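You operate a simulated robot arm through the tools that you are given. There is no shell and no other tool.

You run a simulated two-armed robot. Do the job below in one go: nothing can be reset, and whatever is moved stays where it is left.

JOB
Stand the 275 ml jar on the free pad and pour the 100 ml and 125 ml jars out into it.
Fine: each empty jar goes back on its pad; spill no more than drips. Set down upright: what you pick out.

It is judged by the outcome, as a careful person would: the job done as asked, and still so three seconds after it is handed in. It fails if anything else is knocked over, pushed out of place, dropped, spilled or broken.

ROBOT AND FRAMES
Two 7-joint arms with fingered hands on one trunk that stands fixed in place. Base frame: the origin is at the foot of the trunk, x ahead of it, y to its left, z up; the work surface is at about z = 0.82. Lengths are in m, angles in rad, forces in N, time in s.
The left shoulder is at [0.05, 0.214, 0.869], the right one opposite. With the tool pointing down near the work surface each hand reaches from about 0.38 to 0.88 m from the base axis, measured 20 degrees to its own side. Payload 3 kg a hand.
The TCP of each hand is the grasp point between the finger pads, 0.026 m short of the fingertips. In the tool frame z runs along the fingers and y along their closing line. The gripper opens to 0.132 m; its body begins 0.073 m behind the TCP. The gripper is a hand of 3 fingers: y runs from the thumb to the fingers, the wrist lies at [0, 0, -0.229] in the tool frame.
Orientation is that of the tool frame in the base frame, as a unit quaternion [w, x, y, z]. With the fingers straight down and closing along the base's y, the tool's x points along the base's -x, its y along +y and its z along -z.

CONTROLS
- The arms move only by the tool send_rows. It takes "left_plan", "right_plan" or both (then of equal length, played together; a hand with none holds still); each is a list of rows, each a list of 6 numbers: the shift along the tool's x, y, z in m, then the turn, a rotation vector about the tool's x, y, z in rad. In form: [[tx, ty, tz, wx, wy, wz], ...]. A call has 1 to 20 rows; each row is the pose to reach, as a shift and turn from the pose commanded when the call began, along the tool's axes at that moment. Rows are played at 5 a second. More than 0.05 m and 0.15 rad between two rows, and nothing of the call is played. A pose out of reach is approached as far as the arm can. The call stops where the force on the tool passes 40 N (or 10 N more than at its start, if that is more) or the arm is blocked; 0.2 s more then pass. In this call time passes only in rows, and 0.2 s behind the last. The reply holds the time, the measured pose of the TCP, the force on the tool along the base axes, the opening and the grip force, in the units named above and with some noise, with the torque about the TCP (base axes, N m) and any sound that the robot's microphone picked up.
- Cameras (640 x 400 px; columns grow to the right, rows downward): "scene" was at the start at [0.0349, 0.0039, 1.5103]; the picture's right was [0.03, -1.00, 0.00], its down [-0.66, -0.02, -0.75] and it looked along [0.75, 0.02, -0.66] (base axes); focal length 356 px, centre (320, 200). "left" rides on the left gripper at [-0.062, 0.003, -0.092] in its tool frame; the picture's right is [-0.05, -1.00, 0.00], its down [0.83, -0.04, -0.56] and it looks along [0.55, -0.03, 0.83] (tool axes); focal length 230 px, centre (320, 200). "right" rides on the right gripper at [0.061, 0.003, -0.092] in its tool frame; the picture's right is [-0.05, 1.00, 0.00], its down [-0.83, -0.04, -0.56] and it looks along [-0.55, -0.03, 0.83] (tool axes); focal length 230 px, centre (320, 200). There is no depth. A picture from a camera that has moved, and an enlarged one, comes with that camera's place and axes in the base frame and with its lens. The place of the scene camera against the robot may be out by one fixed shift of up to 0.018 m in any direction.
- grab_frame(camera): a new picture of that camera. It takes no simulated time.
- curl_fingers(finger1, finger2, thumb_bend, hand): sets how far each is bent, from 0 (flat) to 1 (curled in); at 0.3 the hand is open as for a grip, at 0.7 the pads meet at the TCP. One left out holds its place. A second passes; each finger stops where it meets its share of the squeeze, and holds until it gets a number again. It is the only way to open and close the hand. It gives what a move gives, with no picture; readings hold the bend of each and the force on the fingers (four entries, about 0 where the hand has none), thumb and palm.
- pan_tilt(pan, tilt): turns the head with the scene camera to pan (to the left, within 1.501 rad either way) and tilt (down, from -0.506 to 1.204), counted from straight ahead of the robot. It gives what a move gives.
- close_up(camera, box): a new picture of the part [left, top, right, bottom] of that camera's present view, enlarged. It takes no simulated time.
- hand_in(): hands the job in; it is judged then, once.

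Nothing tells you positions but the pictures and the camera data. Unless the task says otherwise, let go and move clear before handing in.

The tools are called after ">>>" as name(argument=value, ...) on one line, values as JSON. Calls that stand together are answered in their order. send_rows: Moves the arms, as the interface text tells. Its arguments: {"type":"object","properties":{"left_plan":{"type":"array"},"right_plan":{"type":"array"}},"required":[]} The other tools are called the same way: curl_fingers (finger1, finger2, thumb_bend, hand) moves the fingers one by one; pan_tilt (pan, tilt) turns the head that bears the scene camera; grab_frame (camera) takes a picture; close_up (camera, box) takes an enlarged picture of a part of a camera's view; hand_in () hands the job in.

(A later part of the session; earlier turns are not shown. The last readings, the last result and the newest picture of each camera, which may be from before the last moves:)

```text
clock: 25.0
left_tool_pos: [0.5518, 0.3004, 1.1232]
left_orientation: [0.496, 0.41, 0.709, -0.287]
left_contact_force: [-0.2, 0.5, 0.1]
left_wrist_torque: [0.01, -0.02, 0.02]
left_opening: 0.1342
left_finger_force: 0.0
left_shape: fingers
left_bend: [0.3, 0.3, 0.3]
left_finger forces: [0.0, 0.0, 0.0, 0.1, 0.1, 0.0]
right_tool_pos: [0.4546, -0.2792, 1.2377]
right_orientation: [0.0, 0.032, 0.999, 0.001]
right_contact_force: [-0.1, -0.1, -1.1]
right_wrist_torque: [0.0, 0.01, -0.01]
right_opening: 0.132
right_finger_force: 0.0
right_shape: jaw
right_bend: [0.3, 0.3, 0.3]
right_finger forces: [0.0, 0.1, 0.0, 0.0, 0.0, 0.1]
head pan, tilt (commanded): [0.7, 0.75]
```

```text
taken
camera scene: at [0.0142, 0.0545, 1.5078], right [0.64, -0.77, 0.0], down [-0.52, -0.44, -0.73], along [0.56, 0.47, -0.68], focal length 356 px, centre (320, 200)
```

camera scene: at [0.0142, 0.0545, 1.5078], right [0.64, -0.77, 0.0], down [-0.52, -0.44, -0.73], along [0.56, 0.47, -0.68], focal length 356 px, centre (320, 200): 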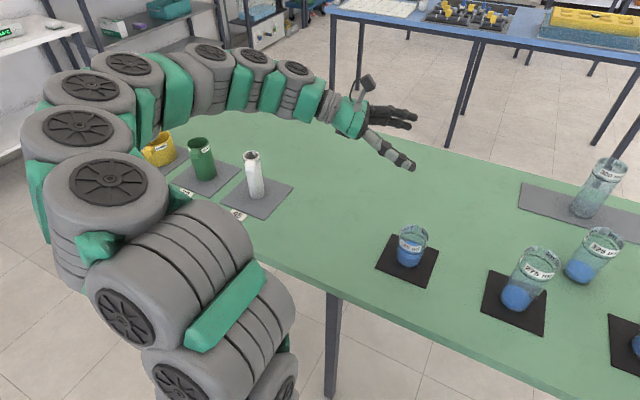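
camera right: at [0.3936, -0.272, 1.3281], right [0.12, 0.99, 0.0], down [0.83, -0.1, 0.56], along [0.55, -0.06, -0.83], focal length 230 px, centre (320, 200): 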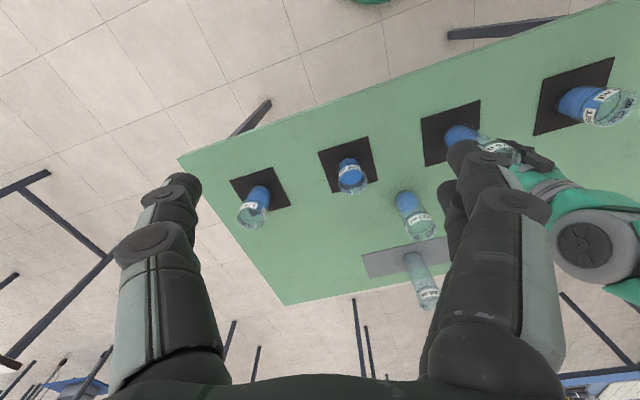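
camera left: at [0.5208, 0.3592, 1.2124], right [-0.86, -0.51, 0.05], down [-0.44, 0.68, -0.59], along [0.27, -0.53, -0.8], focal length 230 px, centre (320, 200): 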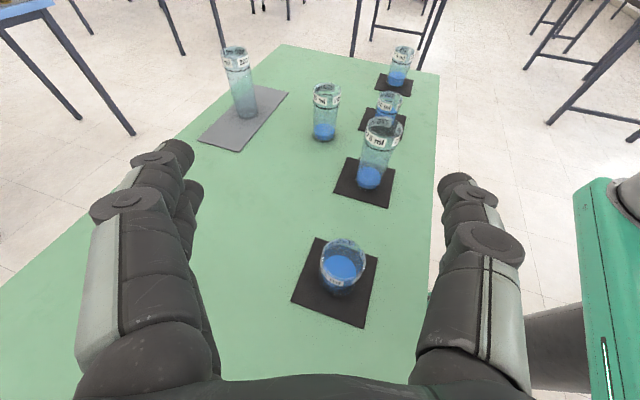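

There is clearance for the raised arm, but white, green and yellow vessels stand on the left, so I should keep the left elbow high there. I'll move the right hand further right, and test the left hand's pouring tilt in the air near the receiver, empty and high.

>>> send_rows(right_plan=[[-0.002, -0.03, 0, 0, 0, 0], [-0.004, -0.06, 0, 0, 0, 0], [-0.006, -0.09, 0, 0, 0, 0], [-0.008, -0.12, 0, 0, 0, 0], [-0.01, -0.15, 0, 0, 0, 0], [-0.0115, -0.18, 0, 0, 0, 0]])

>>> pan_tilt(pan=0.15, tilt=0.65)

>>> send_rows(left_plan=[[-0.0069, -0.0068, 0.0174, -0.0332, 0.0969, 0.091], [-0.0138, -0.0136, 0.0347, -0.0663, 0.1937, 0.1819], [-0.0207, -0.0204, 0.0521, -0.0995, 0.2906, 0.2729], [-0.0275, -0.0273, 0.0694, -0.1326, 0.3874, 0.3639], [-0.0344, -0.0341, 0.0868, -0.1658, 0.4843, 0.4548], [-0.0413, -0.0409, 0.1041, -0.1989, 0.5812, 0.5458], [-0.0482, -0.0477, 0.1215, -0.2321, 0.678, 0.6368]])

>>> grab_frame(camera="scene")

```text
clock: 26.4
left_tool_pos: [0.5512, 0.3017, 1.123]
left_orientation: [0.497, 0.409, 0.709, -0.287]
left_contact_force: [0.1, 0.7, 0.4]
left_wrist_torque: [0.01, -0.01, 0.04]
left_opening: 0.134
left_finger_force: 0.1
left_shape: fingers
left_bend: [0.3, 0.3, 0.3]
left_finger forces: [0.0, 0.0, 0.0, 0.0, 0.1, 0.0]
right_tool_pos: [0.4555, -0.4608, 1.237]
right_orientation: [0.0, 0.032, 1.0, 0.001]
right_contact_force: [0.7, -0.4, 0.8]
right_wrist_torque: [-0.01, -0.03, -0.03]
right_opening: 0.132
right_finger_force: 0.1
right_shape: jaw
right_bend: [0.3, 0.3, 0.3]
right_finger forces: [0.0, 0.1, 0.0, 0.0, 0.0, 0.0]
head pan, tilt (commanded): [0.7, 0.75]
```

```text
clock: 27.4
left_tool_pos: [0.5504, 0.3014, 1.1229]
left_orientation: [0.497, 0.409, 0.71, -0.286]
left_contact_force: [0.3, -0.5, 0.2]
left_wrist_torque: [-0.01, -0.04, 0.0]
left_opening: 0.1344
left_finger_force: 0.1
left_shape: fingers
left_bend: [0.3, 0.3, 0.3]
left_finger forces: [0.1, 0.0, 0.0, 0.0, 0.0, 0.1]
right_tool_pos: [0.4551, -0.4595, 1.2368]
right_orientation: [0.0, 0.032, 0.999, 0.001]
right_contact_force: [0.2, -0.3, 1.1]
right_wrist_torque: [-0.02, -0.01, 0.02]
right_opening: 0.1315
right_finger_force: 0.1
right_shape: jaw
right_bend: [0.3, 0.3, 0.3]
right_finger forces: [0.0, 0.0, 0.0, 0.0, 0.0, 0.0]
head pan, tilt (commanded): [0.15, 0.649]
```

```text
clock: 29.0
left_tool_pos: [0.575, 0.1638, 1.1271]
left_orientation: [0.342, 0.62, 0.697, 0.111]
left_contact_force: [0.4, 0.0, 0.2]
left_wrist_torque: [-0.02, 0.01, 0.02]
left_opening: 0.1344
left_finger_force: 0.1
left_shape: fingers
left_bend: [0.3, 0.3, 0.3]
left_finger forces: [0.0, 0.0, 0.0, 0.0, 0.1, 0.0]
right_tool_pos: [0.4557, -0.4603, 1.2366]
right_orientation: [0.001, 0.032, 0.999, 0.0]
right_contact_force: [-0.3, 0.8, -0.2]
right_wrist_torque: [-0.01, -0.01, 0.03]
right_opening: 0.1319
right_finger_force: 0.2
right_shape: jaw
right_bend: [0.3, 0.3, 0.3]
right_finger forces: [0.0, 0.0, 0.1, 0.0, 0.0, 0.0]
head pan, tilt (commanded): [0.15, 0.649]
```

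```text
taken
camera scene: at [0.0366, 0.0141, 1.5164], right [0.15, -0.99, 0.0], down [-0.6, -0.09, -0.8], along [0.79, 0.12, -0.6], focal length 356 px, centre (320, 200)
```

scene: 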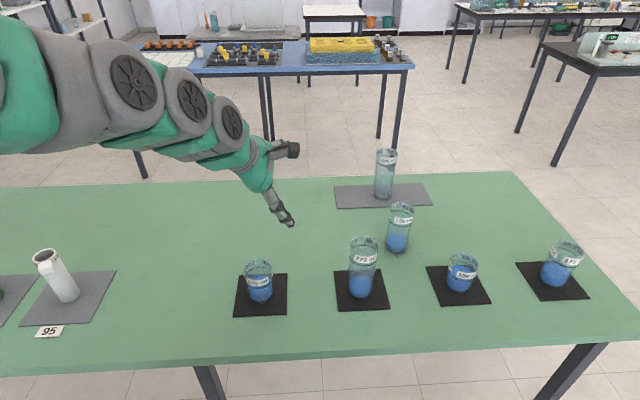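

Half of the tilt (55°) was reached without trouble. I'll continue the test to about 110° right above the receiver, still high.

>>> send_rows(left_plan=[[-0.0186, -0.001, 0.007, -0.0332, 0.0969, 0.091], [-0.0372, -0.002, 0.0139, -0.0663, 0.1937, 0.1819], [-0.0558, -0.003, 0.0209, -0.0995, 0.2906, 0.2729], [-0.0743, -0.0041, 0.0278, -0.1326, 0.3874, 0.3639], [-0.0929, -0.0051, 0.0348, -0.1658, 0.4843, 0.4548], [-0.1115, -0.0061, 0.0417, -0.1989, 0.5812, 0.5458], [-0.1301, -0.0071, 0.0487, -0.2321, 0.678, 0.6368]])

>>> grab_frame(camera="scene")

>>> grab_frame(camera="left")

```text
clock: 30.6
left_tool_pos: [0.5971, 0.0268, 1.1305]
left_orientation: [0.111, 0.688, 0.53, 0.483]
left_contact_force: [-0.2, -0.1, -0.7]
left_wrist_torque: [0.05, -0.03, 0.03]
left_opening: 0.1341
left_finger_force: 0.1
left_shape: fingers
left_bend: [0.3, 0.3, 0.3]
left_finger forces: [0.1, 0.0, 0.1, 0.0, 0.1, 0.1]
right_tool_pos: [0.4543, -0.4601, 1.236]
right_orientation: [0.0, 0.033, 0.999, 0.001]
right_contact_force: [0.1, 0.4, -0.6]
right_wrist_torque: [-0.02, 0.01, 0.0]
right_opening: 0.1318
right_finger_force: 0.1
right_shape: jaw
right_bend: [0.3, 0.3, 0.3]
right_finger forces: [0.1, 0.0, 0.0, 0.0, 0.0, 0.0]
head pan, tilt (commanded): [0.15, 0.649]
```

```text
taken
camera scene: at [0.0366, 0.0141, 1.5164], right [0.15, -0.99, 0.0], down [-0.6, -0.09, -0.8], along [0.79, 0.12, -0.6], focal length 356 px, centre (320, 200)
```

scene: 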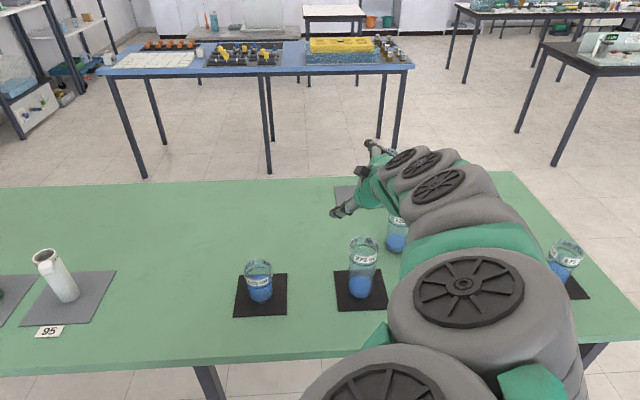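

```text
taken
camera left: at [0.5283, -0.0588, 1.1457], right [-0.62, 0.37, -0.69], down [-0.48, 0.51, 0.71], along [0.62, 0.77, -0.14], focal length 230 px, centre (320, 200)
```

left: 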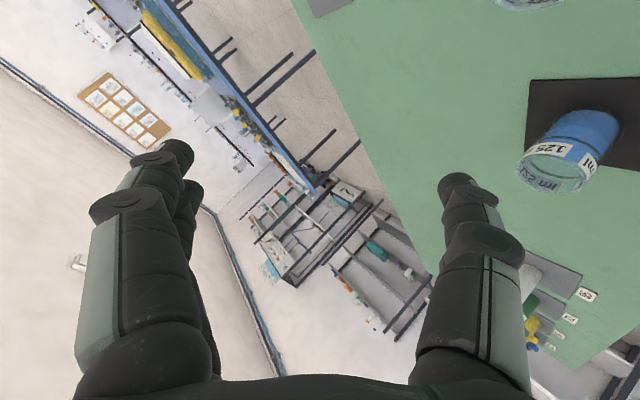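

The full 110° tilt is reachable. I'll zoom in to see the hand's shape, and which parts stick out, before planning the low grasp.

>>> close_up(camera="scene", box=[310, 120, 430, 240])

```text
3.33 times, centred on (370, 180) of scene
camera zoom: at [0.0366, 0.0141, 1.5164], right [0.15, -0.99, 0.0], down [-0.6, -0.09, -0.8], along [0.79, 0.12, -0.6], focal length 1187 px, centre (153, 267)
```

zoom: 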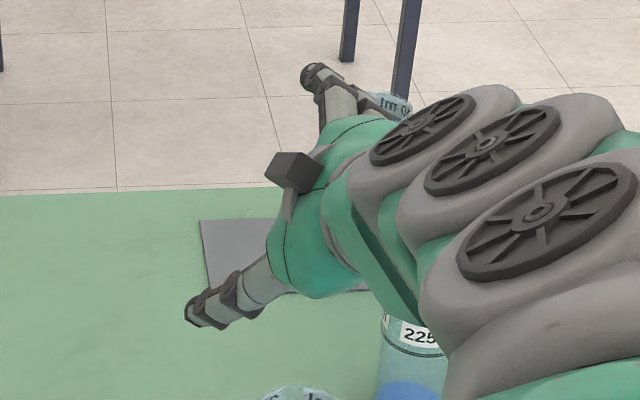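

The palm is about 4.5 cm in radius, with a small block on the tool's +x side, so I'll pitch down about 25° for the low grasp. Now I'll reverse the tilt back to upright near the 125 ml jar.

>>> send_rows(left_plan=[[0.0162, -0.0106, 0.0047, 0.0332, -0.0969, -0.091], [0.0323, -0.0211, 0.0093, 0.0663, -0.1937, -0.1819], [0.0485, -0.0317, 0.014, 0.0995, -0.2906, -0.2729], [0.0647, -0.0422, 0.0186, 0.1326, -0.3874, -0.3639], [0.0808, -0.0528, 0.0233, 0.1658, -0.4843, -0.4548], [0.097, -0.0633, 0.0279, 0.1989, -0.5812, -0.5458], [0.1132, -0.0739, 0.0326, 0.2321, -0.678, -0.6368], [0.1293, -0.0844, 0.0372, 0.2652, -0.7749, -0.7277], [0.1455, -0.095, 0.0419, 0.2984, -0.8718, -0.8187], [0.1616, -0.1055, 0.0465, 0.3316, -0.9686, -0.9097], [0.1778, -0.1161, 0.0512, 0.3647, -1.0655, -1.0006], [0.194, -0.1266, 0.0558, 0.3979, -1.1623, -1.0916], [0.2101, -0.1372, 0.0605, 0.431, -1.2592, -1.1826], [0.2263, -0.1477, 0.0651, 0.4642, -1.356, -1.2736], [0.2263, -0.1477, 0.0651, 0.4642, -1.356, -1.2736]])

>>> grab_frame(camera="left")

>>> grab_frame(camera="scene")

```text
clock: 33.8
left_tool_pos: [0.55, 0.3017, 1.1226]
left_orientation: [0.496, 0.41, 0.709, -0.287]
left_contact_force: [-0.3, -0.5, 0.2]
left_wrist_torque: [0.02, 0.01, -0.01]
left_opening: 0.1341
left_finger_force: 0.0
left_shape: fingers
left_bend: [0.3, 0.3, 0.3]
left_finger forces: [0.0, 0.0, 0.1, 0.1, 0.0, 0.1]
right_tool_pos: [0.4552, -0.4585, 1.2365]
right_orientation: [0.0, 0.032, 0.999, 0.0]
right_contact_force: [0.4, -0.2, 0.4]
right_wrist_torque: [0.03, -0.01, -0.03]
right_opening: 0.1319
right_finger_force: 0.0
right_shape: jaw
right_bend: [0.3, 0.3, 0.3]
right_finger forces: [0.0, 0.0, 0.0, 0.0, 0.0, 0.1]
head pan, tilt (commanded): [0.15, 0.649]
```

```text
taken
camera left: at [0.5202, 0.3595, 1.2123], right [-0.86, -0.51, 0.05], down [-0.44, 0.68, -0.59], along [0.27, -0.53, -0.81], focal length 230 px, centre (320, 200)
```

left: 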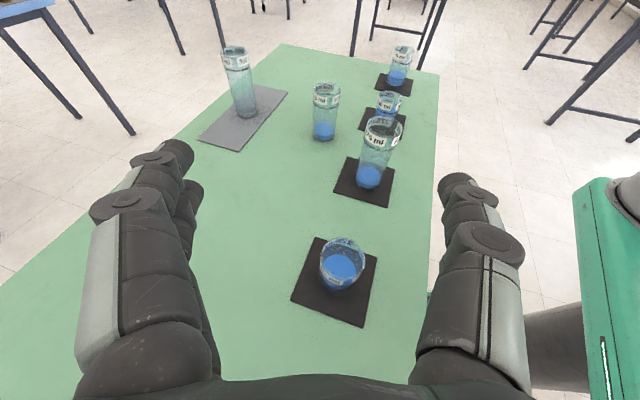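

```text
taken
camera scene: at [0.0366, 0.0142, 1.5164], right [0.15, -0.99, 0.0], down [-0.6, -0.09, -0.8], along [0.79, 0.12, -0.6], focal length 356 px, centre (320, 200)
```

scene: 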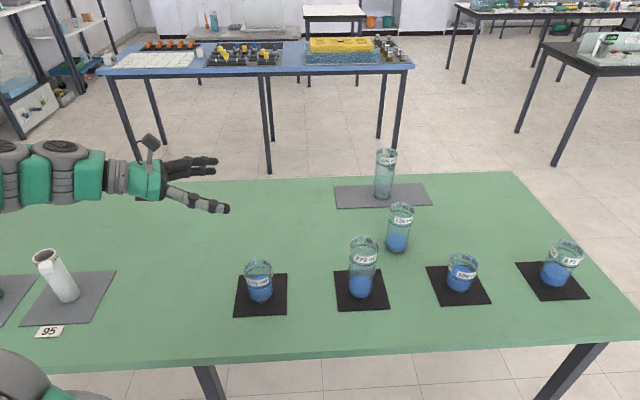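

The hand returned exactly to the upright side pose. Zooming in to locate the 125 ml jar precisely.

>>> close_up(camera="left", box=[280, 220, 400, 340])

>>> close_up(camera="scene", box=[220, 240, 310, 330])

```text
3.33 times, centred on (340, 280) of left
camera zoom: at [0.5202, 0.3595, 1.2123], right [-0.86, -0.51, 0.05], down [-0.44, 0.68, -0.59], along [0.27, -0.53, -0.81], focal length 767 px, centre (253, -67)
```

zoom: 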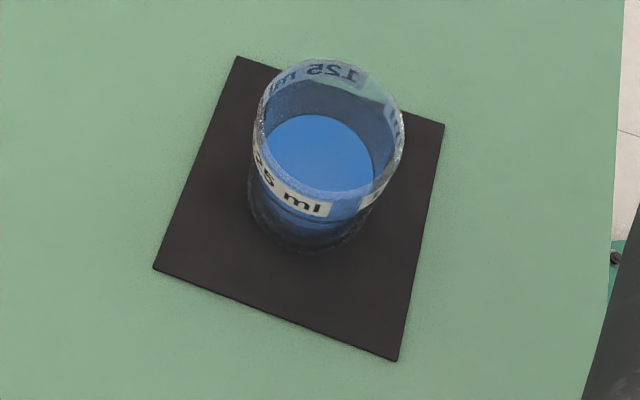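

```text
4.44 times, centred on (265, 285) of scene
camera zoom: at [0.0366, 0.0142, 1.5164], right [0.15, -0.99, 0.0], down [-0.6, -0.09, -0.8], along [0.79, 0.12, -0.6], focal length 1583 px, centre (564, -178)
```

zoom: 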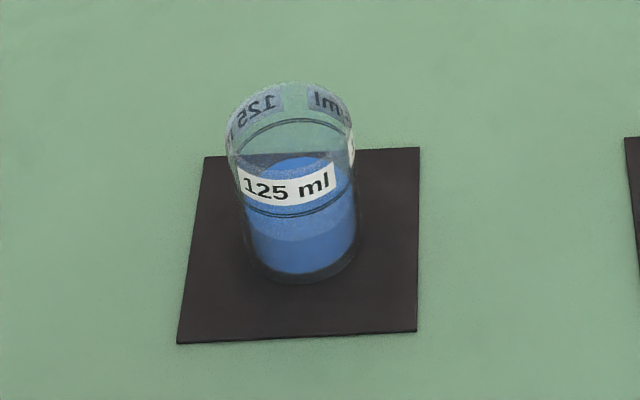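

The 125 ml jar's axis is at about (0.543, 0.2305), centred on its pad, with its rim near z = 0.903. I'll move the hand above it at a 25° pitch and check alignment.

>>> send_rows(left_plan=[[0.0191, -0.0083, 0.0193, 0, 0.0174, 0], [0.0382, -0.0167, 0.0385, 0, 0.0349, 0], [0.0572, -0.025, 0.0578, 0, 0.0523, 0], [0.0763, -0.0334, 0.077, 0, 0.0698, 0], [0.0954, -0.0417, 0.0963, 0, 0.0873, 0], [0.0954, -0.0417, 0.0963, 0, 0.0873, 0]])

>>> grab_frame(camera="left")

>>> close_up(camera="left", box=[240, 150, 400, 270])

>>> pan_tilt(pan=0.5, tilt=0.75)

>>> grab_frame(camera="scene")

```text
clock: 35.2
left_tool_pos: [0.5467, 0.2294, 1.0019]
left_orientation: [0.465, 0.423, 0.73, -0.269]
left_contact_force: [-0.4, -0.2, -0.7]
left_wrist_torque: [0.03, -0.01, -0.04]
left_opening: 0.134
left_finger_force: 0.0
left_shape: fingers
left_bend: [0.3, 0.3, 0.3]
left_finger forces: [0.0, 0.0, 0.0, 0.0, 0.1, 0.1]
right_tool_pos: [0.4555, -0.4605, 1.2375]
right_orientation: [0.0, 0.032, 0.999, 0.001]
right_contact_force: [0.2, 0.0, 0.3]
right_wrist_torque: [0.02, 0.02, -0.02]
right_opening: 0.1318
right_finger_force: 0.0
right_shape: jaw
right_bend: [0.3, 0.3, 0.3]
right_finger forces: [0.0, 0.1, 0.0, 0.1, 0.1, 0.0]
head pan, tilt (commanded): [0.15, 0.649]
```

```text
taken
camera left: at [0.5197, 0.28, 1.0967], right [-0.85, -0.52, 0.05], down [-0.46, 0.72, -0.52], along [0.23, -0.46, -0.85], focal length 230 px, centre (320, 200)
```

left: 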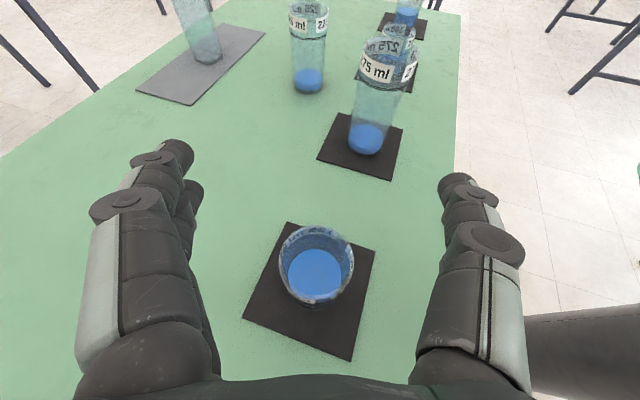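

```text
3.33 times, centred on (320, 210) of left
camera zoom: at [0.5197, 0.28, 1.0967], right [-0.85, -0.52, 0.05], down [-0.46, 0.72, -0.52], along [0.23, -0.46, -0.85], focal length 767 px, centre (320, 167)
```

zoom: 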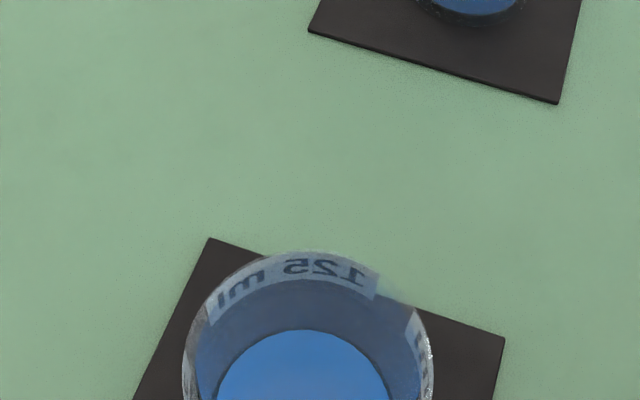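

```text
clock: 36.0
left_tool_pos: [0.5464, 0.2304, 1.0014]
left_orientation: [0.464, 0.423, 0.73, -0.269]
left_contact_force: [-0.1, 0.6, 0.0]
left_wrist_torque: [0.02, -0.01, 0.0]
left_opening: 0.1344
left_finger_force: 0.1
left_shape: fingers
left_bend: [0.3, 0.3, 0.3]
left_finger forces: [0.1, 0.1, 0.0, 0.0, 0.1, 0.0]
right_tool_pos: [0.4547, -0.4589, 1.2367]
right_orientation: [0.0, 0.032, 0.999, 0.0]
right_contact_force: [-0.6, -0.3, -0.1]
right_wrist_torque: [0.01, 0.01, 0.05]
right_opening: 0.132
right_finger_force: 0.0
right_shape: jaw
right_bend: [0.3, 0.3, 0.3]
right_finger forces: [0.0, 0.0, 0.1, 0.1, 0.0, 0.0]
head pan, tilt (commanded): [0.499, 0.75]
```

```text
taken
camera scene: at [0.0236, 0.0408, 1.5078], right [0.48, -0.88, 0.0], down [-0.6, -0.33, -0.73], along [0.64, 0.35, -0.68], focal length 356 px, centre (320, 200)
```

scene: 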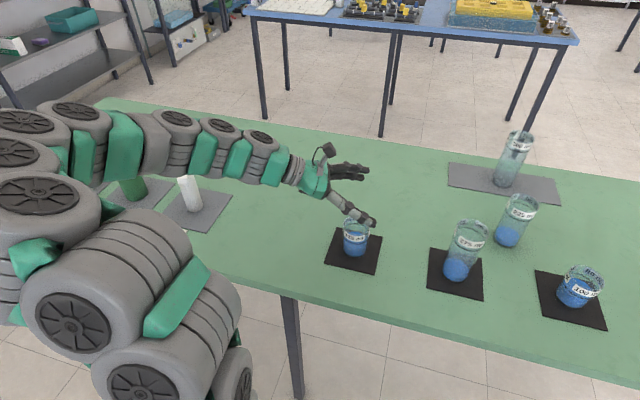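

The 125 ml jar is centred between the spread fingers to within a few millimetres, and the forearm is well clear of the left-hand vessels. Descending straight down around it.

>>> send_rows(left_plan=[[0.0204, -0.0003, 0.0089, 0, 0, 0], [0.0408, -0.0006, 0.0178, 0, 0, 0], [0.0613, -0.0009, 0.0267, 0, 0, 0], [0.0817, -0.0011, 0.0356, 0, 0, 0], [0.0919, -0.0013, 0.04, 0, 0, 0], [0.0919, -0.0013, 0.04, 0, 0, 0]])

>>> grab_frame(camera="left")

>>> grab_frame(camera="scene")

```text
clock: 37.4
left_tool_pos: [0.5421, 0.2305, 0.9002]
left_orientation: [0.466, 0.421, 0.73, -0.269]
left_contact_force: [0.5, -0.4, -0.8]
left_wrist_torque: [-0.01, -0.04, -0.01]
left_opening: 0.1344
left_finger_force: 0.1
left_shape: fingers
left_bend: [0.3, 0.3, 0.3]
left_finger forces: [0.1, 0.0, 0.0, 0.0, 0.1, 0.0]
right_tool_pos: [0.4546, -0.46, 1.2366]
right_orientation: [0.0, 0.032, 0.999, 0.0]
right_contact_force: [-0.4, -0.5, 0.4]
right_wrist_torque: [0.0, 0.02, 0.01]
right_opening: 0.1319
right_finger_force: 0.1
right_shape: jaw
right_bend: [0.3, 0.3, 0.3]
right_finger forces: [0.0, 0.0, 0.1, 0.0, 0.0, 0.0]
head pan, tilt (commanded): [0.499, 0.75]
```

```text
taken
camera left: at [0.5159, 0.2817, 0.9964], right [-0.85, -0.52, 0.05], down [-0.46, 0.72, -0.52], along [0.23, -0.46, -0.85], focal length 230 px, centre (320, 200)
```

left: 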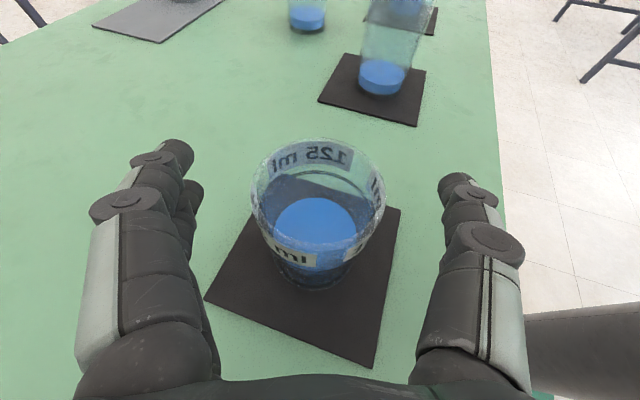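

```text
taken
camera scene: at [0.0236, 0.0409, 1.5078], right [0.48, -0.88, 0.0], down [-0.6, -0.33, -0.73], along [0.64, 0.35, -0.68], focal length 356 px, centre (320, 200)
```

scene: 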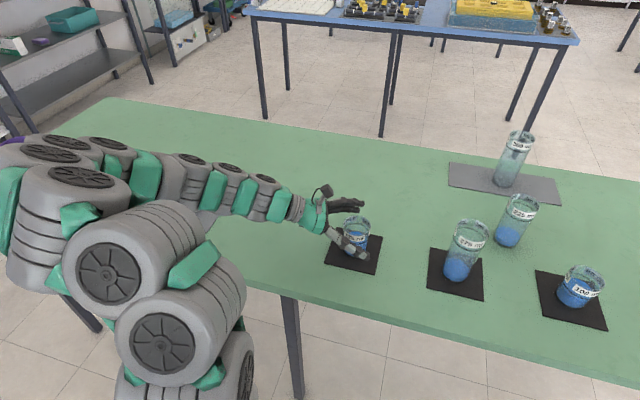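

All is clear so far; lowering the last 3 cm to grasp height.

>>> send_rows(left_plan=[[0.01, -0.0001, 0.0045, 0, 0, 0], [0.02, -0.0003, 0.009, 0, 0, 0], [0.0306, -0.0004, 0.0134, 0, 0, 0], [0.0306, -0.0004, 0.0134, 0, 0, 0]])

>>> grab_frame(camera="left")

>>> close_up(camera="scene", box=[270, 170, 400, 290])

```text
clock: 38.4
left_tool_pos: [0.5392, 0.2316, 0.8671]
left_orientation: [0.465, 0.422, 0.73, -0.269]
left_contact_force: [0.5, 0.0, 0.0]
left_wrist_torque: [0.0, 0.0, 0.0]
left_opening: 0.1343
left_finger_force: 0.0
left_shape: fingers
left_bend: [0.3, 0.3, 0.3]
left_finger forces: [0.1, 0.1, 0.0, 0.0, 0.0, 0.1]
right_tool_pos: [0.4552, -0.4595, 1.2363]
right_orientation: [0.001, 0.033, 0.999, 0.0]
right_contact_force: [0.6, -0.6, -1.1]
right_wrist_torque: [0.03, 0.0, 0.02]
right_opening: 0.1318
right_finger_force: 0.0
right_shape: jaw
right_bend: [0.3, 0.3, 0.3]
right_finger forces: [0.0, 0.1, 0.0, 0.1, 0.0, 0.0]
head pan, tilt (commanded): [0.499, 0.75]
```

```text
taken
camera left: at [0.5144, 0.2831, 0.9621], right [-0.85, -0.52, 0.05], down [-0.46, 0.72, -0.52], along [0.23, -0.46, -0.85], focal length 230 px, centre (320, 200)
```

left: 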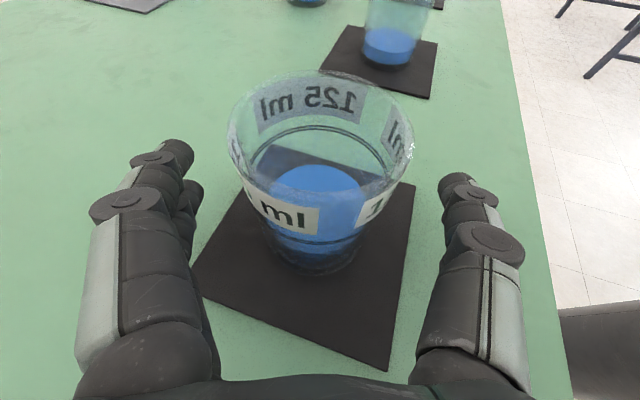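

```text
3.33 times, centred on (335, 230) of scene
camera zoom: at [0.0236, 0.0409, 1.5078], right [0.48, -0.88, 0.0], down [-0.6, -0.33, -0.73], along [0.64, 0.35, -0.68], focal length 1187 px, centre (270, 100)
```

zoom: 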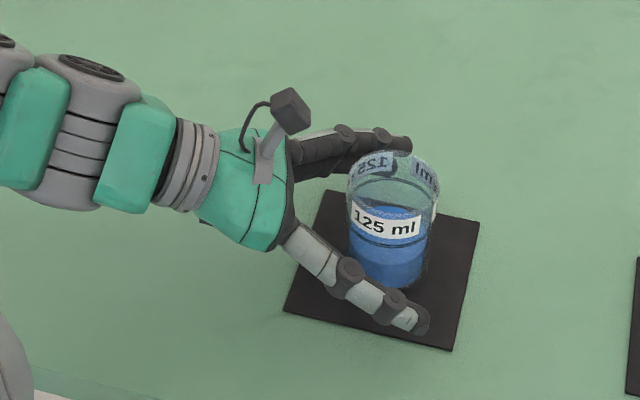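

The hand straddles the jar nicely. Closing in stages.

>>> curl_fingers(hand="left", finger1=0.46, finger2=0.46, thumb_bend=0.46)

>>> curl_fingers(hand="left", finger1=0.54, finger2=0.54, thumb_bend=0.54)

>>> grab_frame(camera="left")

>>> close_up(camera="scene", box=[270, 170, 400, 290])

```text
clock: 39.4
left_tool_pos: [0.5402, 0.2314, 0.8668]
left_orientation: [0.466, 0.422, 0.73, -0.269]
left_contact_force: [0.0, 0.0, 0.8]
left_wrist_torque: [-0.01, 0.01, 0.0]
left_opening: 0.0818
left_finger_force: 0.1
left_shape: fingers
left_bend: [0.46, 0.46, 0.46]
left_finger forces: [0.1, 0.0, 0.0, 0.1, 0.0, 0.0]
right_tool_pos: [0.455, -0.4594, 1.2354]
right_orientation: [0.0, 0.033, 0.999, -0.001]
right_contact_force: [0.2, 0.8, -0.1]
right_wrist_torque: [-0.02, -0.02, -0.01]
right_opening: 0.1322
right_finger_force: 0.0
right_shape: jaw
right_bend: [0.3, 0.3, 0.3]
right_finger forces: [0.0, 0.0, 0.0, 0.0, 0.0, 0.0]
head pan, tilt (commanded): [0.499, 0.75]
```

```text
clock: 40.4
left_tool_pos: [0.5412, 0.2331, 0.8677]
left_orientation: [0.465, 0.423, 0.73, -0.269]
left_contact_force: [0.7, 1.0, -0.8]
left_wrist_torque: [-0.05, 0.0, 0.04]
left_opening: 0.0551
left_finger_force: 0.5
left_shape: fingers
left_bend: [0.54, 0.53, 0.54]
left_finger forces: [0.0, 0.8, 0.0, 0.0, 0.0, 0.0]
right_tool_pos: [0.4548, -0.4582, 1.2361]
right_orientation: [0.0, 0.032, 0.999, 0.0]
right_contact_force: [-0.1, -0.8, -0.1]
right_wrist_torque: [0.0, 0.02, 0.02]
right_opening: 0.132
right_finger_force: 0.0
right_shape: jaw
right_bend: [0.3, 0.3, 0.3]
right_finger forces: [0.0, 0.0, 0.1, 0.0, 0.0, 0.0]
head pan, tilt (commanded): [0.499, 0.75]
```

```text
taken
camera left: at [0.5145, 0.2832, 0.9623], right [-0.85, -0.52, 0.05], down [-0.46, 0.72, -0.52], along [0.23, -0.46, -0.85], focal length 230 px, centre (320, 200)
```

left: 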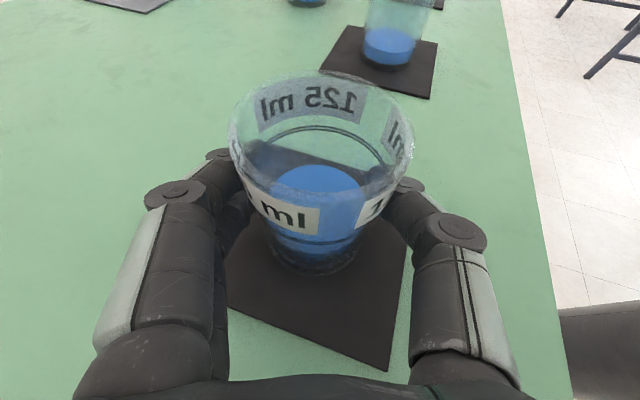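

```text
3.33 times, centred on (335, 230) of scene
camera zoom: at [0.0236, 0.0409, 1.5078], right [0.48, -0.88, 0.0], down [-0.6, -0.33, -0.73], along [0.64, 0.35, -0.68], focal length 1187 px, centre (270, 100)
```

zoom: 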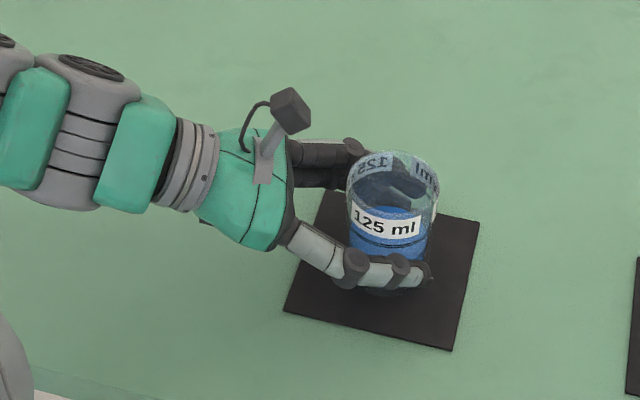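

>>> curl_fingers(hand="left", finger1=0.58, finger2=0.58, thumb_bend=0.58)

>>> curl_fingers(hand="left", finger1=0.66, finger2=0.66, thumb_bend=0.66)

>>> grab_frame(camera="left")

>>> close_up(camera="scene", box=[270, 170, 400, 290])

```text
clock: 41.4
left_tool_pos: [0.5398, 0.2315, 0.8678]
left_orientation: [0.465, 0.423, 0.73, -0.27]
left_contact_force: [0.3, 1.0, 0.2]
left_wrist_torque: [0.03, -0.03, -0.03]
left_opening: 0.0509
left_finger_force: 3.4
left_shape: fingers
left_bend: [0.55, 0.53, 0.56]
left_finger forces: [1.1, 2.6, 0.0, 0.1, 3.4, 0.1]
right_tool_pos: [0.4553, -0.4594, 1.2366]
right_orientation: [0.0, 0.031, 1.0, 0.0]
right_contact_force: [0.2, -0.4, 0.2]
right_wrist_torque: [-0.02, 0.03, 0.01]
right_opening: 0.1319
right_finger_force: 0.1
right_shape: jaw
right_bend: [0.3, 0.3, 0.3]
right_finger forces: [0.1, 0.0, 0.0, 0.0, 0.0, 0.1]
head pan, tilt (commanded): [0.499, 0.75]
```

```text
clock: 42.4
left_tool_pos: [0.5406, 0.2325, 0.8668]
left_orientation: [0.466, 0.422, 0.73, -0.269]
left_contact_force: [0.4, -0.3, 1.4]
left_wrist_torque: [-0.02, -0.03, 0.0]
left_opening: 0.0483
left_finger_force: 16.4
left_shape: fingers
left_bend: [0.56, 0.54, 0.61]
left_finger forces: [7.5, 8.8, 0.0, 0.1, 16.1, 0.0]
right_tool_pos: [0.4551, -0.4596, 1.2368]
right_orientation: [0.001, 0.032, 0.999, 0.0]
right_contact_force: [-0.2, 0.0, -0.1]
right_wrist_torque: [0.0, 0.02, 0.0]
right_opening: 0.1319
right_finger_force: 0.1
right_shape: jaw
right_bend: [0.3, 0.3, 0.3]
right_finger forces: [0.1, 0.0, 0.1, 0.0, 0.0, 0.0]
head pan, tilt (commanded): [0.499, 0.75]
```

```text
taken
camera left: at [0.5145, 0.2831, 0.9623], right [-0.85, -0.52, 0.05], down [-0.46, 0.72, -0.52], along [0.23, -0.46, -0.85], focal length 230 px, centre (320, 200)
```

left: 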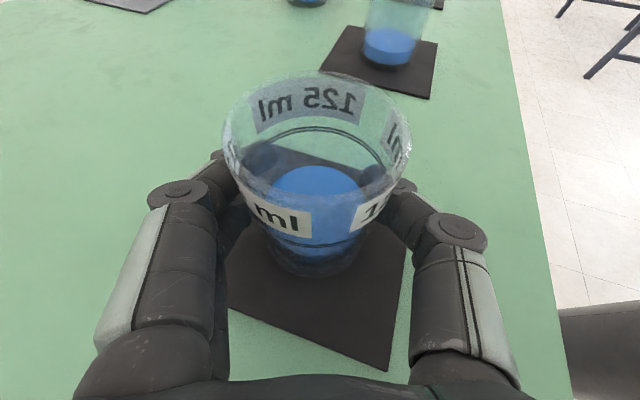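

```text
3.33 times, centred on (335, 230) of scene
camera zoom: at [0.0236, 0.0409, 1.5078], right [0.48, -0.88, 0.0], down [-0.6, -0.33, -0.73], along [0.64, 0.35, -0.68], focal length 1187 px, centre (270, 100)
```

zoom: 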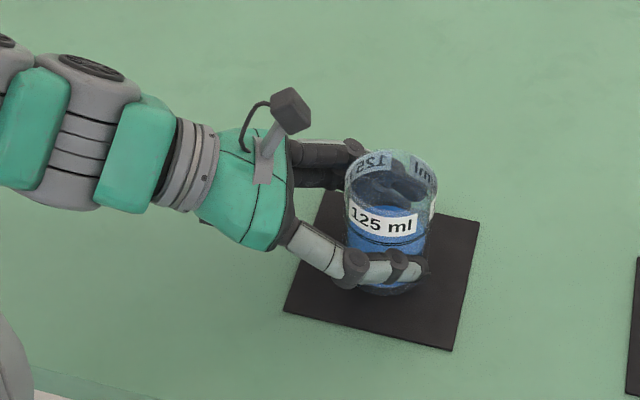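

The grip is at 16 N with the jar still upright. A small lift first to check that it holds.

>>> send_rows(left_plan=[[-0.0045, 0, -0.0021, 0, 0, 0], [-0.0136, 0, -0.0063, 0, 0, 0], [-0.0272, 0, -0.0127, 0, 0, 0], [-0.0453, 0, -0.0211, 0, 0, 0], [-0.0453, 0, -0.0211, 0, 0, 0]])

>>> grab_frame(camera="left")

>>> close_up(camera="scene", box=[270, 150, 400, 270])

```text
clock: 43.6
left_tool_pos: [0.5405, 0.2323, 0.9186]
left_orientation: [0.465, 0.422, 0.731, -0.268]
left_contact_force: [0.1, -0.7, -1.5]
left_wrist_torque: [0.04, -0.02, 0.0]
left_opening: 0.048
left_finger_force: 15.7
left_shape: fingers
left_bend: [0.56, 0.54, 0.61]
left_finger forces: [7.5, 8.8, 0.0, 0.0, 16.0, 0.0]
right_tool_pos: [0.4552, -0.4578, 1.2366]
right_orientation: [0.0, 0.033, 0.999, -0.001]
right_contact_force: [-0.3, -0.2, 0.5]
right_wrist_torque: [0.02, 0.0, 0.01]
right_opening: 0.1319
right_finger_force: 0.0
right_shape: jaw
right_bend: [0.3, 0.3, 0.3]
right_finger forces: [0.1, 0.1, 0.0, 0.0, 0.0, 0.0]
head pan, tilt (commanded): [0.499, 0.75]
```

```text
taken
camera left: at [0.5148, 0.2828, 1.0129], right [-0.85, -0.52, 0.05], down [-0.46, 0.72, -0.52], along [0.23, -0.46, -0.85], focal length 230 px, centre (320, 200)
```

left: 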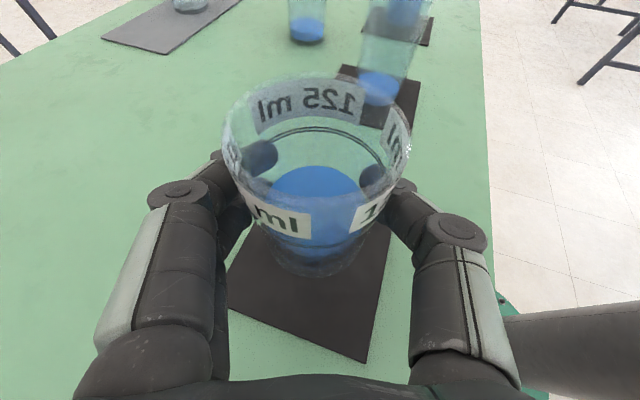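

```text
3.33 times, centred on (335, 210) of scene
camera zoom: at [0.0236, 0.0409, 1.5078], right [0.48, -0.88, 0.0], down [-0.6, -0.33, -0.73], along [0.64, 0.35, -0.68], focal length 1187 px, centre (270, 167)
```

zoom: 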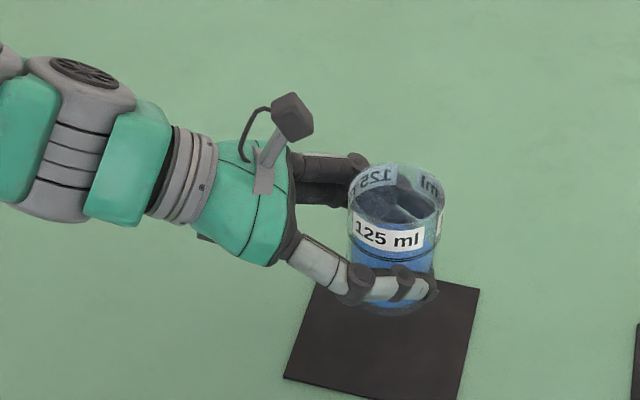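

The jar is held steadily. I'll lift it and carry it upright to the back-left of the receiver at a safe height.

>>> send_rows(left_plan=[[-0.0136, 0, -0.0063, 0, 0, 0], [-0.034, 0, -0.0159, 0, 0, 0], [-0.0544, 0, -0.0254, 0, 0, 0], [-0.0668, 0.0002, -0.017, 0, 0, 0], [-0.0858, 0.0006, -0.0042, 0, 0, 0], [-0.104, 0.0009, 0.0081, 0, 0, 0], [-0.1289, 0.0014, 0.0249, 0, 0, 0], [-0.1537, 0.0019, 0.0417, 0, 0, 0], [-0.1785, 0.0023, 0.0584, 0, 0, 0], [-0.195, 0.0026, 0.0696, 0, 0, 0], [-0.2033, 0.0028, 0.0752, 0, 0, 0], [-0.2033, 0.0028, 0.0752, 0, 0, 0]])

>>> pan_tilt(pan=0.1, tilt=0.7)

>>> grab_frame(camera="scene")

>>> grab_frame(camera="left")

```text
clock: 46.2
left_tool_pos: [0.6211, 0.0999, 1.0707]
left_orientation: [0.466, 0.422, 0.73, -0.269]
left_contact_force: [0.4, 0.9, -1.5]
left_wrist_torque: [0.02, -0.01, -0.01]
left_opening: 0.0477
left_finger_force: 16.3
left_shape: fingers
left_bend: [0.56, 0.54, 0.61]
left_finger forces: [7.3, 8.7, 0.0, 0.0, 16.1, 0.0]
right_tool_pos: [0.4555, -0.4595, 1.2367]
right_orientation: [0.0, 0.033, 0.999, 0.0]
right_contact_force: [0.0, -0.4, 0.3]
right_wrist_torque: [0.0, 0.01, 0.03]
right_opening: 0.1319
right_finger_force: 0.1
right_shape: jaw
right_bend: [0.3, 0.3, 0.3]
right_finger forces: [0.0, 0.0, 0.0, 0.0, 0.1, 0.1]
head pan, tilt (commanded): [0.499, 0.75]
```

```text
clock: 47.1
left_tool_pos: [0.6219, 0.0998, 1.0706]
left_orientation: [0.465, 0.422, 0.73, -0.269]
left_contact_force: [0.2, -0.7, -1.3]
left_wrist_torque: [0.01, -0.02, 0.0]
left_opening: 0.0477
left_finger_force: 16.4
left_shape: fingers
left_bend: [0.56, 0.54, 0.61]
left_finger forces: [7.4, 8.8, 0.0, 0.1, 16.1, 0.0]
right_tool_pos: [0.4533, -0.4606, 1.2368]
right_orientation: [0.0, 0.032, 0.999, -0.001]
right_contact_force: [-0.2, -0.7, -0.2]
right_wrist_torque: [-0.02, 0.02, -0.01]
right_opening: 0.1318
right_finger_force: 0.0
right_shape: jaw
right_bend: [0.3, 0.3, 0.3]
right_finger forces: [0.1, 0.1, 0.0, 0.0, 0.0, 0.0]
head pan, tilt (commanded): [0.099, 0.7]
```

```text
taken
camera scene: at [0.0353, 0.0097, 1.512], right [0.1, -0.99, 0.0], down [-0.64, -0.06, -0.76], along [0.76, 0.08, -0.64], focal length 356 px, centre (320, 200)
```

scene: 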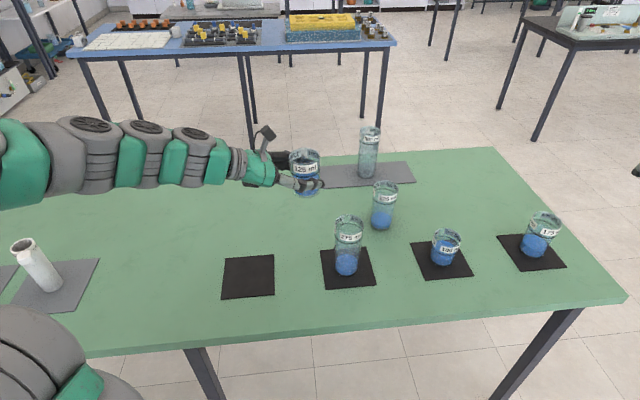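

```text
taken
camera left: at [0.5959, 0.1506, 1.1654], right [-0.85, -0.52, 0.05], down [-0.46, 0.72, -0.52], along [0.23, -0.46, -0.85], focal length 230 px, centre (320, 200)
```

left: 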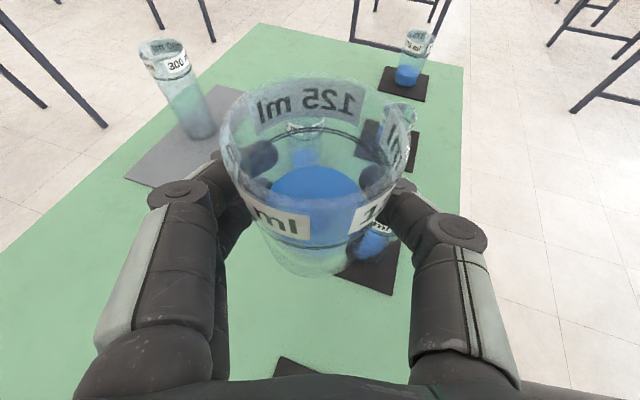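

The jar is upright and steady behind-left of the receiver. Tilting it to 40°, before any flow, while moving closer.

>>> send_rows(left_plan=[[0.0005, -0.0027, 0.007, -0.0426, 0.0582, 0.0913], [0.0009, -0.0053, 0.0141, -0.0852, 0.1163, 0.1827], [0.0014, -0.008, 0.0211, -0.1278, 0.1745, 0.274], [0.0018, -0.0107, 0.0281, -0.1703, 0.2327, 0.3653], [0.0023, -0.0133, 0.0352, -0.2129, 0.2908, 0.4567], [0.0027, -0.016, 0.0422, -0.2555, 0.349, 0.548], [0.0027, -0.016, 0.0422, -0.2555, 0.349, 0.548]])

>>> grab_frame(camera="scene")

>>> grab_frame(camera="left")

>>> grab_frame(camera="right")

```text
clock: 48.7
left_tool_pos: [0.6266, 0.06, 1.0484]
left_orientation: [0.438, 0.581, 0.686, 0.036]
left_contact_force: [-0.1, -0.1, -2.2]
left_wrist_torque: [-0.01, 0.03, 0.01]
left_opening: 0.0476
left_finger_force: 16.7
left_shape: fingers
left_bend: [0.57, 0.54, 0.61]
left_finger forces: [7.4, 8.6, 0.1, 0.1, 16.7, 0.0]
right_tool_pos: [0.4548, -0.4596, 1.2367]
right_orientation: [0.001, 0.032, 0.999, 0.0]
right_contact_force: [-0.3, -0.6, 0.3]
right_wrist_torque: [0.03, 0.0, -0.01]
right_opening: 0.1318
right_finger_force: 0.1
right_shape: jaw
right_bend: [0.3, 0.3, 0.3]
right_finger forces: [0.0, 0.1, 0.0, 0.0, 0.1, 0.0]
head pan, tilt (commanded): [0.099, 0.7]
```

```text
taken
camera scene: at [0.0353, 0.0096, 1.5121], right [0.1, -1.0, 0.0], down [-0.64, -0.06, -0.76], along [0.76, 0.08, -0.64], focal length 356 px, centre (320, 200)
```

scene: 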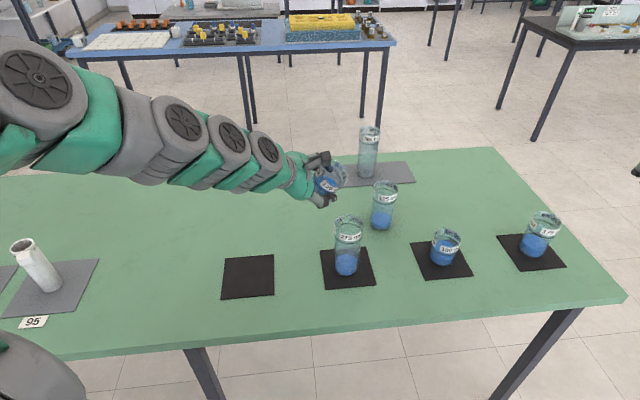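

```text
taken
camera left: at [0.566, 0.0512, 1.1417], right [-0.77, -0.37, -0.53], down [-0.34, 0.93, -0.15], along [0.54, 0.07, -0.84], focal length 230 px, centre (320, 200)
```

left: 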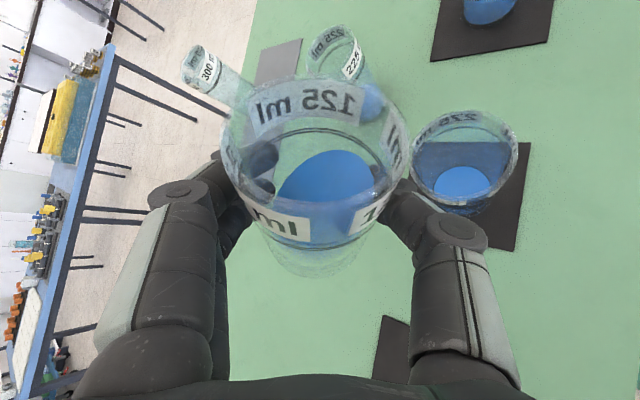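

```text
taken
camera right: at [0.394, -0.4525, 1.3284], right [0.12, 0.99, 0.0], down [0.83, -0.1, 0.56], along [0.55, -0.06, -0.83], focal length 230 px, centre (320, 200)
```

right: 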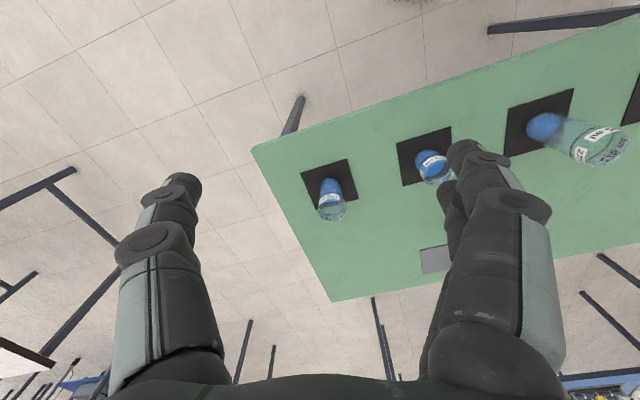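

The left wrist camera shows both mouths clearly: the jar's lip is just short of the receiver's mouth. I'll tilt to 55° and bring the lip over the receiver.

>>> send_rows(left_plan=[[-0.0005, -0.0042, 0.002, -0.024, 0.0327, 0.0514], [-0.001, -0.0084, 0.0039, -0.0479, 0.0655, 0.1028], [-0.0015, -0.0126, 0.0059, -0.0719, 0.0982, 0.1541], [-0.002, -0.0168, 0.0078, -0.0958, 0.1309, 0.2055]])

>>> grab_frame(camera="left")

>>> close_up(camera="scene", box=[270, 130, 400, 290])

```text
clock: 49.7
left_tool_pos: [0.6178, 0.048, 1.0363]
left_orientation: [0.414, 0.622, 0.648, 0.151]
left_contact_force: [-0.3, -0.8, -1.9]
left_wrist_torque: [-0.02, 0.01, 0.02]
left_opening: 0.0474
left_finger_force: 16.5
left_shape: fingers
left_bend: [0.57, 0.55, 0.61]
left_finger forces: [7.4, 8.6, 0.0, 0.0, 16.9, 0.0]
right_tool_pos: [0.4551, -0.4593, 1.2374]
right_orientation: [0.0, 0.032, 0.999, -0.001]
right_contact_force: [0.3, -0.7, 0.4]
right_wrist_torque: [-0.02, -0.01, -0.03]
right_opening: 0.1322
right_finger_force: 0.1
right_shape: jaw
right_bend: [0.3, 0.3, 0.3]
right_finger forces: [0.0, 0.0, 0.0, 0.1, 0.0, 0.0]
head pan, tilt (commanded): [0.099, 0.7]
```

```text
taken
camera left: at [0.5456, 0.0213, 1.1169], right [-0.69, -0.23, -0.69], down [-0.34, 0.94, 0.02], along [0.65, 0.25, -0.72], focal length 230 px, centre (320, 200)
```

left: 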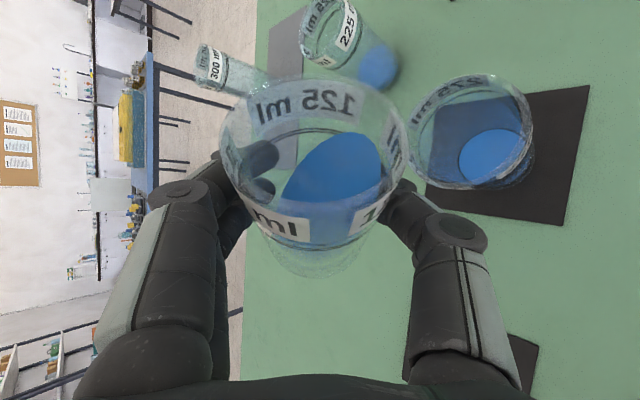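

```text
2.50 times, centred on (335, 210) of scene
camera zoom: at [0.0353, 0.0096, 1.5121], right [0.1, -1.0, 0.0], down [-0.64, -0.06, -0.76], along [0.76, 0.08, -0.64], focal length 890 px, centre (282, 175)
```

zoom: 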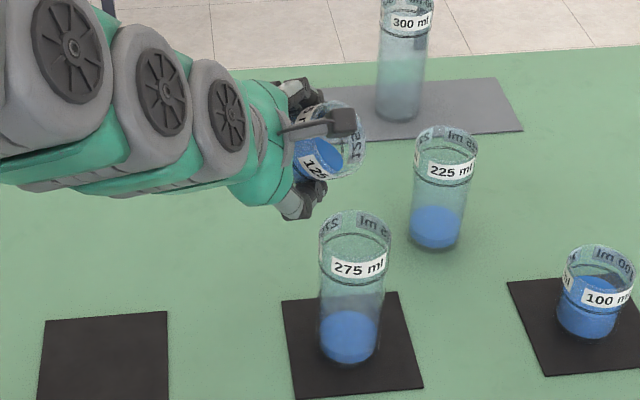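

The lip is now over the near part of the receiver's mouth and liquid is close to the brim. I'll tilt slowly from 55° to 75°, keeping the lip over the mouth.

>>> send_rows(left_plan=[[-0.0009, -0.001, 0, -0.0182, 0.0249, 0.0391], [-0.0019, -0.0021, 0, -0.0365, 0.0499, 0.0783], [-0.0028, -0.0031, 0, -0.0547, 0.0748, 0.1174], [-0.0038, -0.0042, 0, -0.073, 0.0997, 0.1566], [-0.0047, -0.0052, 0, -0.0912, 0.1246, 0.1957], [-0.0057, -0.0063, 0, -0.1095, 0.1496, 0.2349], [-0.0066, -0.0073, 0.0001, -0.1277, 0.1745, 0.274]])

>>> grab_frame(camera="left")

>>> close_up(camera="scene", box=[270, 130, 400, 290])

```text
clock: 51.3
left_tool_pos: [0.6108, 0.0417, 1.0333]
left_orientation: [0.369, 0.662, 0.58, 0.3]
left_contact_force: [-0.2, -0.7, -1.3]
left_wrist_torque: [-0.02, -0.02, 0.02]
left_opening: 0.0473
left_finger_force: 16.1
left_shape: fingers
left_bend: [0.57, 0.55, 0.61]
left_finger forces: [7.5, 8.6, 0.0, 0.0, 16.8, 0.0]
right_tool_pos: [0.4552, -0.4588, 1.2368]
right_orientation: [0.0, 0.032, 0.999, 0.0]
right_contact_force: [-0.8, -0.7, 1.0]
right_wrist_torque: [0.0, 0.01, -0.03]
right_opening: 0.1316
right_finger_force: 0.1
right_shape: jaw
right_bend: [0.3, 0.3, 0.3]
right_finger forces: [0.0, 0.0, 0.0, 0.0, 0.0, 0.0]
head pan, tilt (commanded): [0.099, 0.7]
```

```text
taken
camera left: at [0.5279, -0.0067, 1.0882], right [-0.55, 0.01, -0.83], down [-0.36, 0.9, 0.24], along [0.75, 0.43, -0.5], focal length 230 px, centre (320, 200)
```

left: 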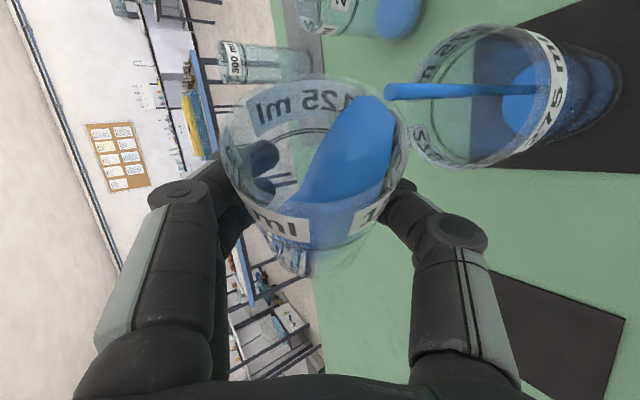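

```text
2.50 times, centred on (335, 210) of scene
camera zoom: at [0.0353, 0.0096, 1.5121], right [0.1, -1.0, 0.0], down [-0.64, -0.06, -0.76], along [0.76, 0.08, -0.64], focal length 890 px, centre (282, 175)
```

zoom: 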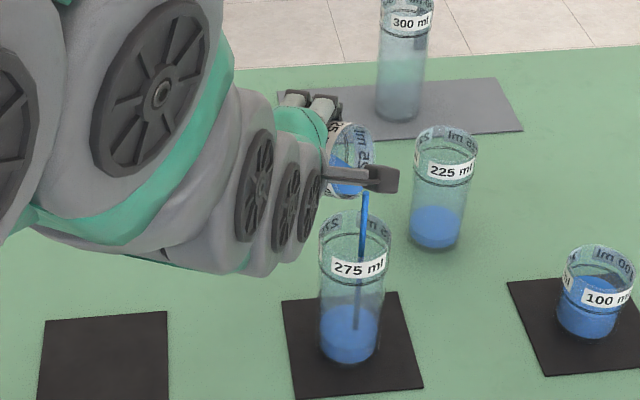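

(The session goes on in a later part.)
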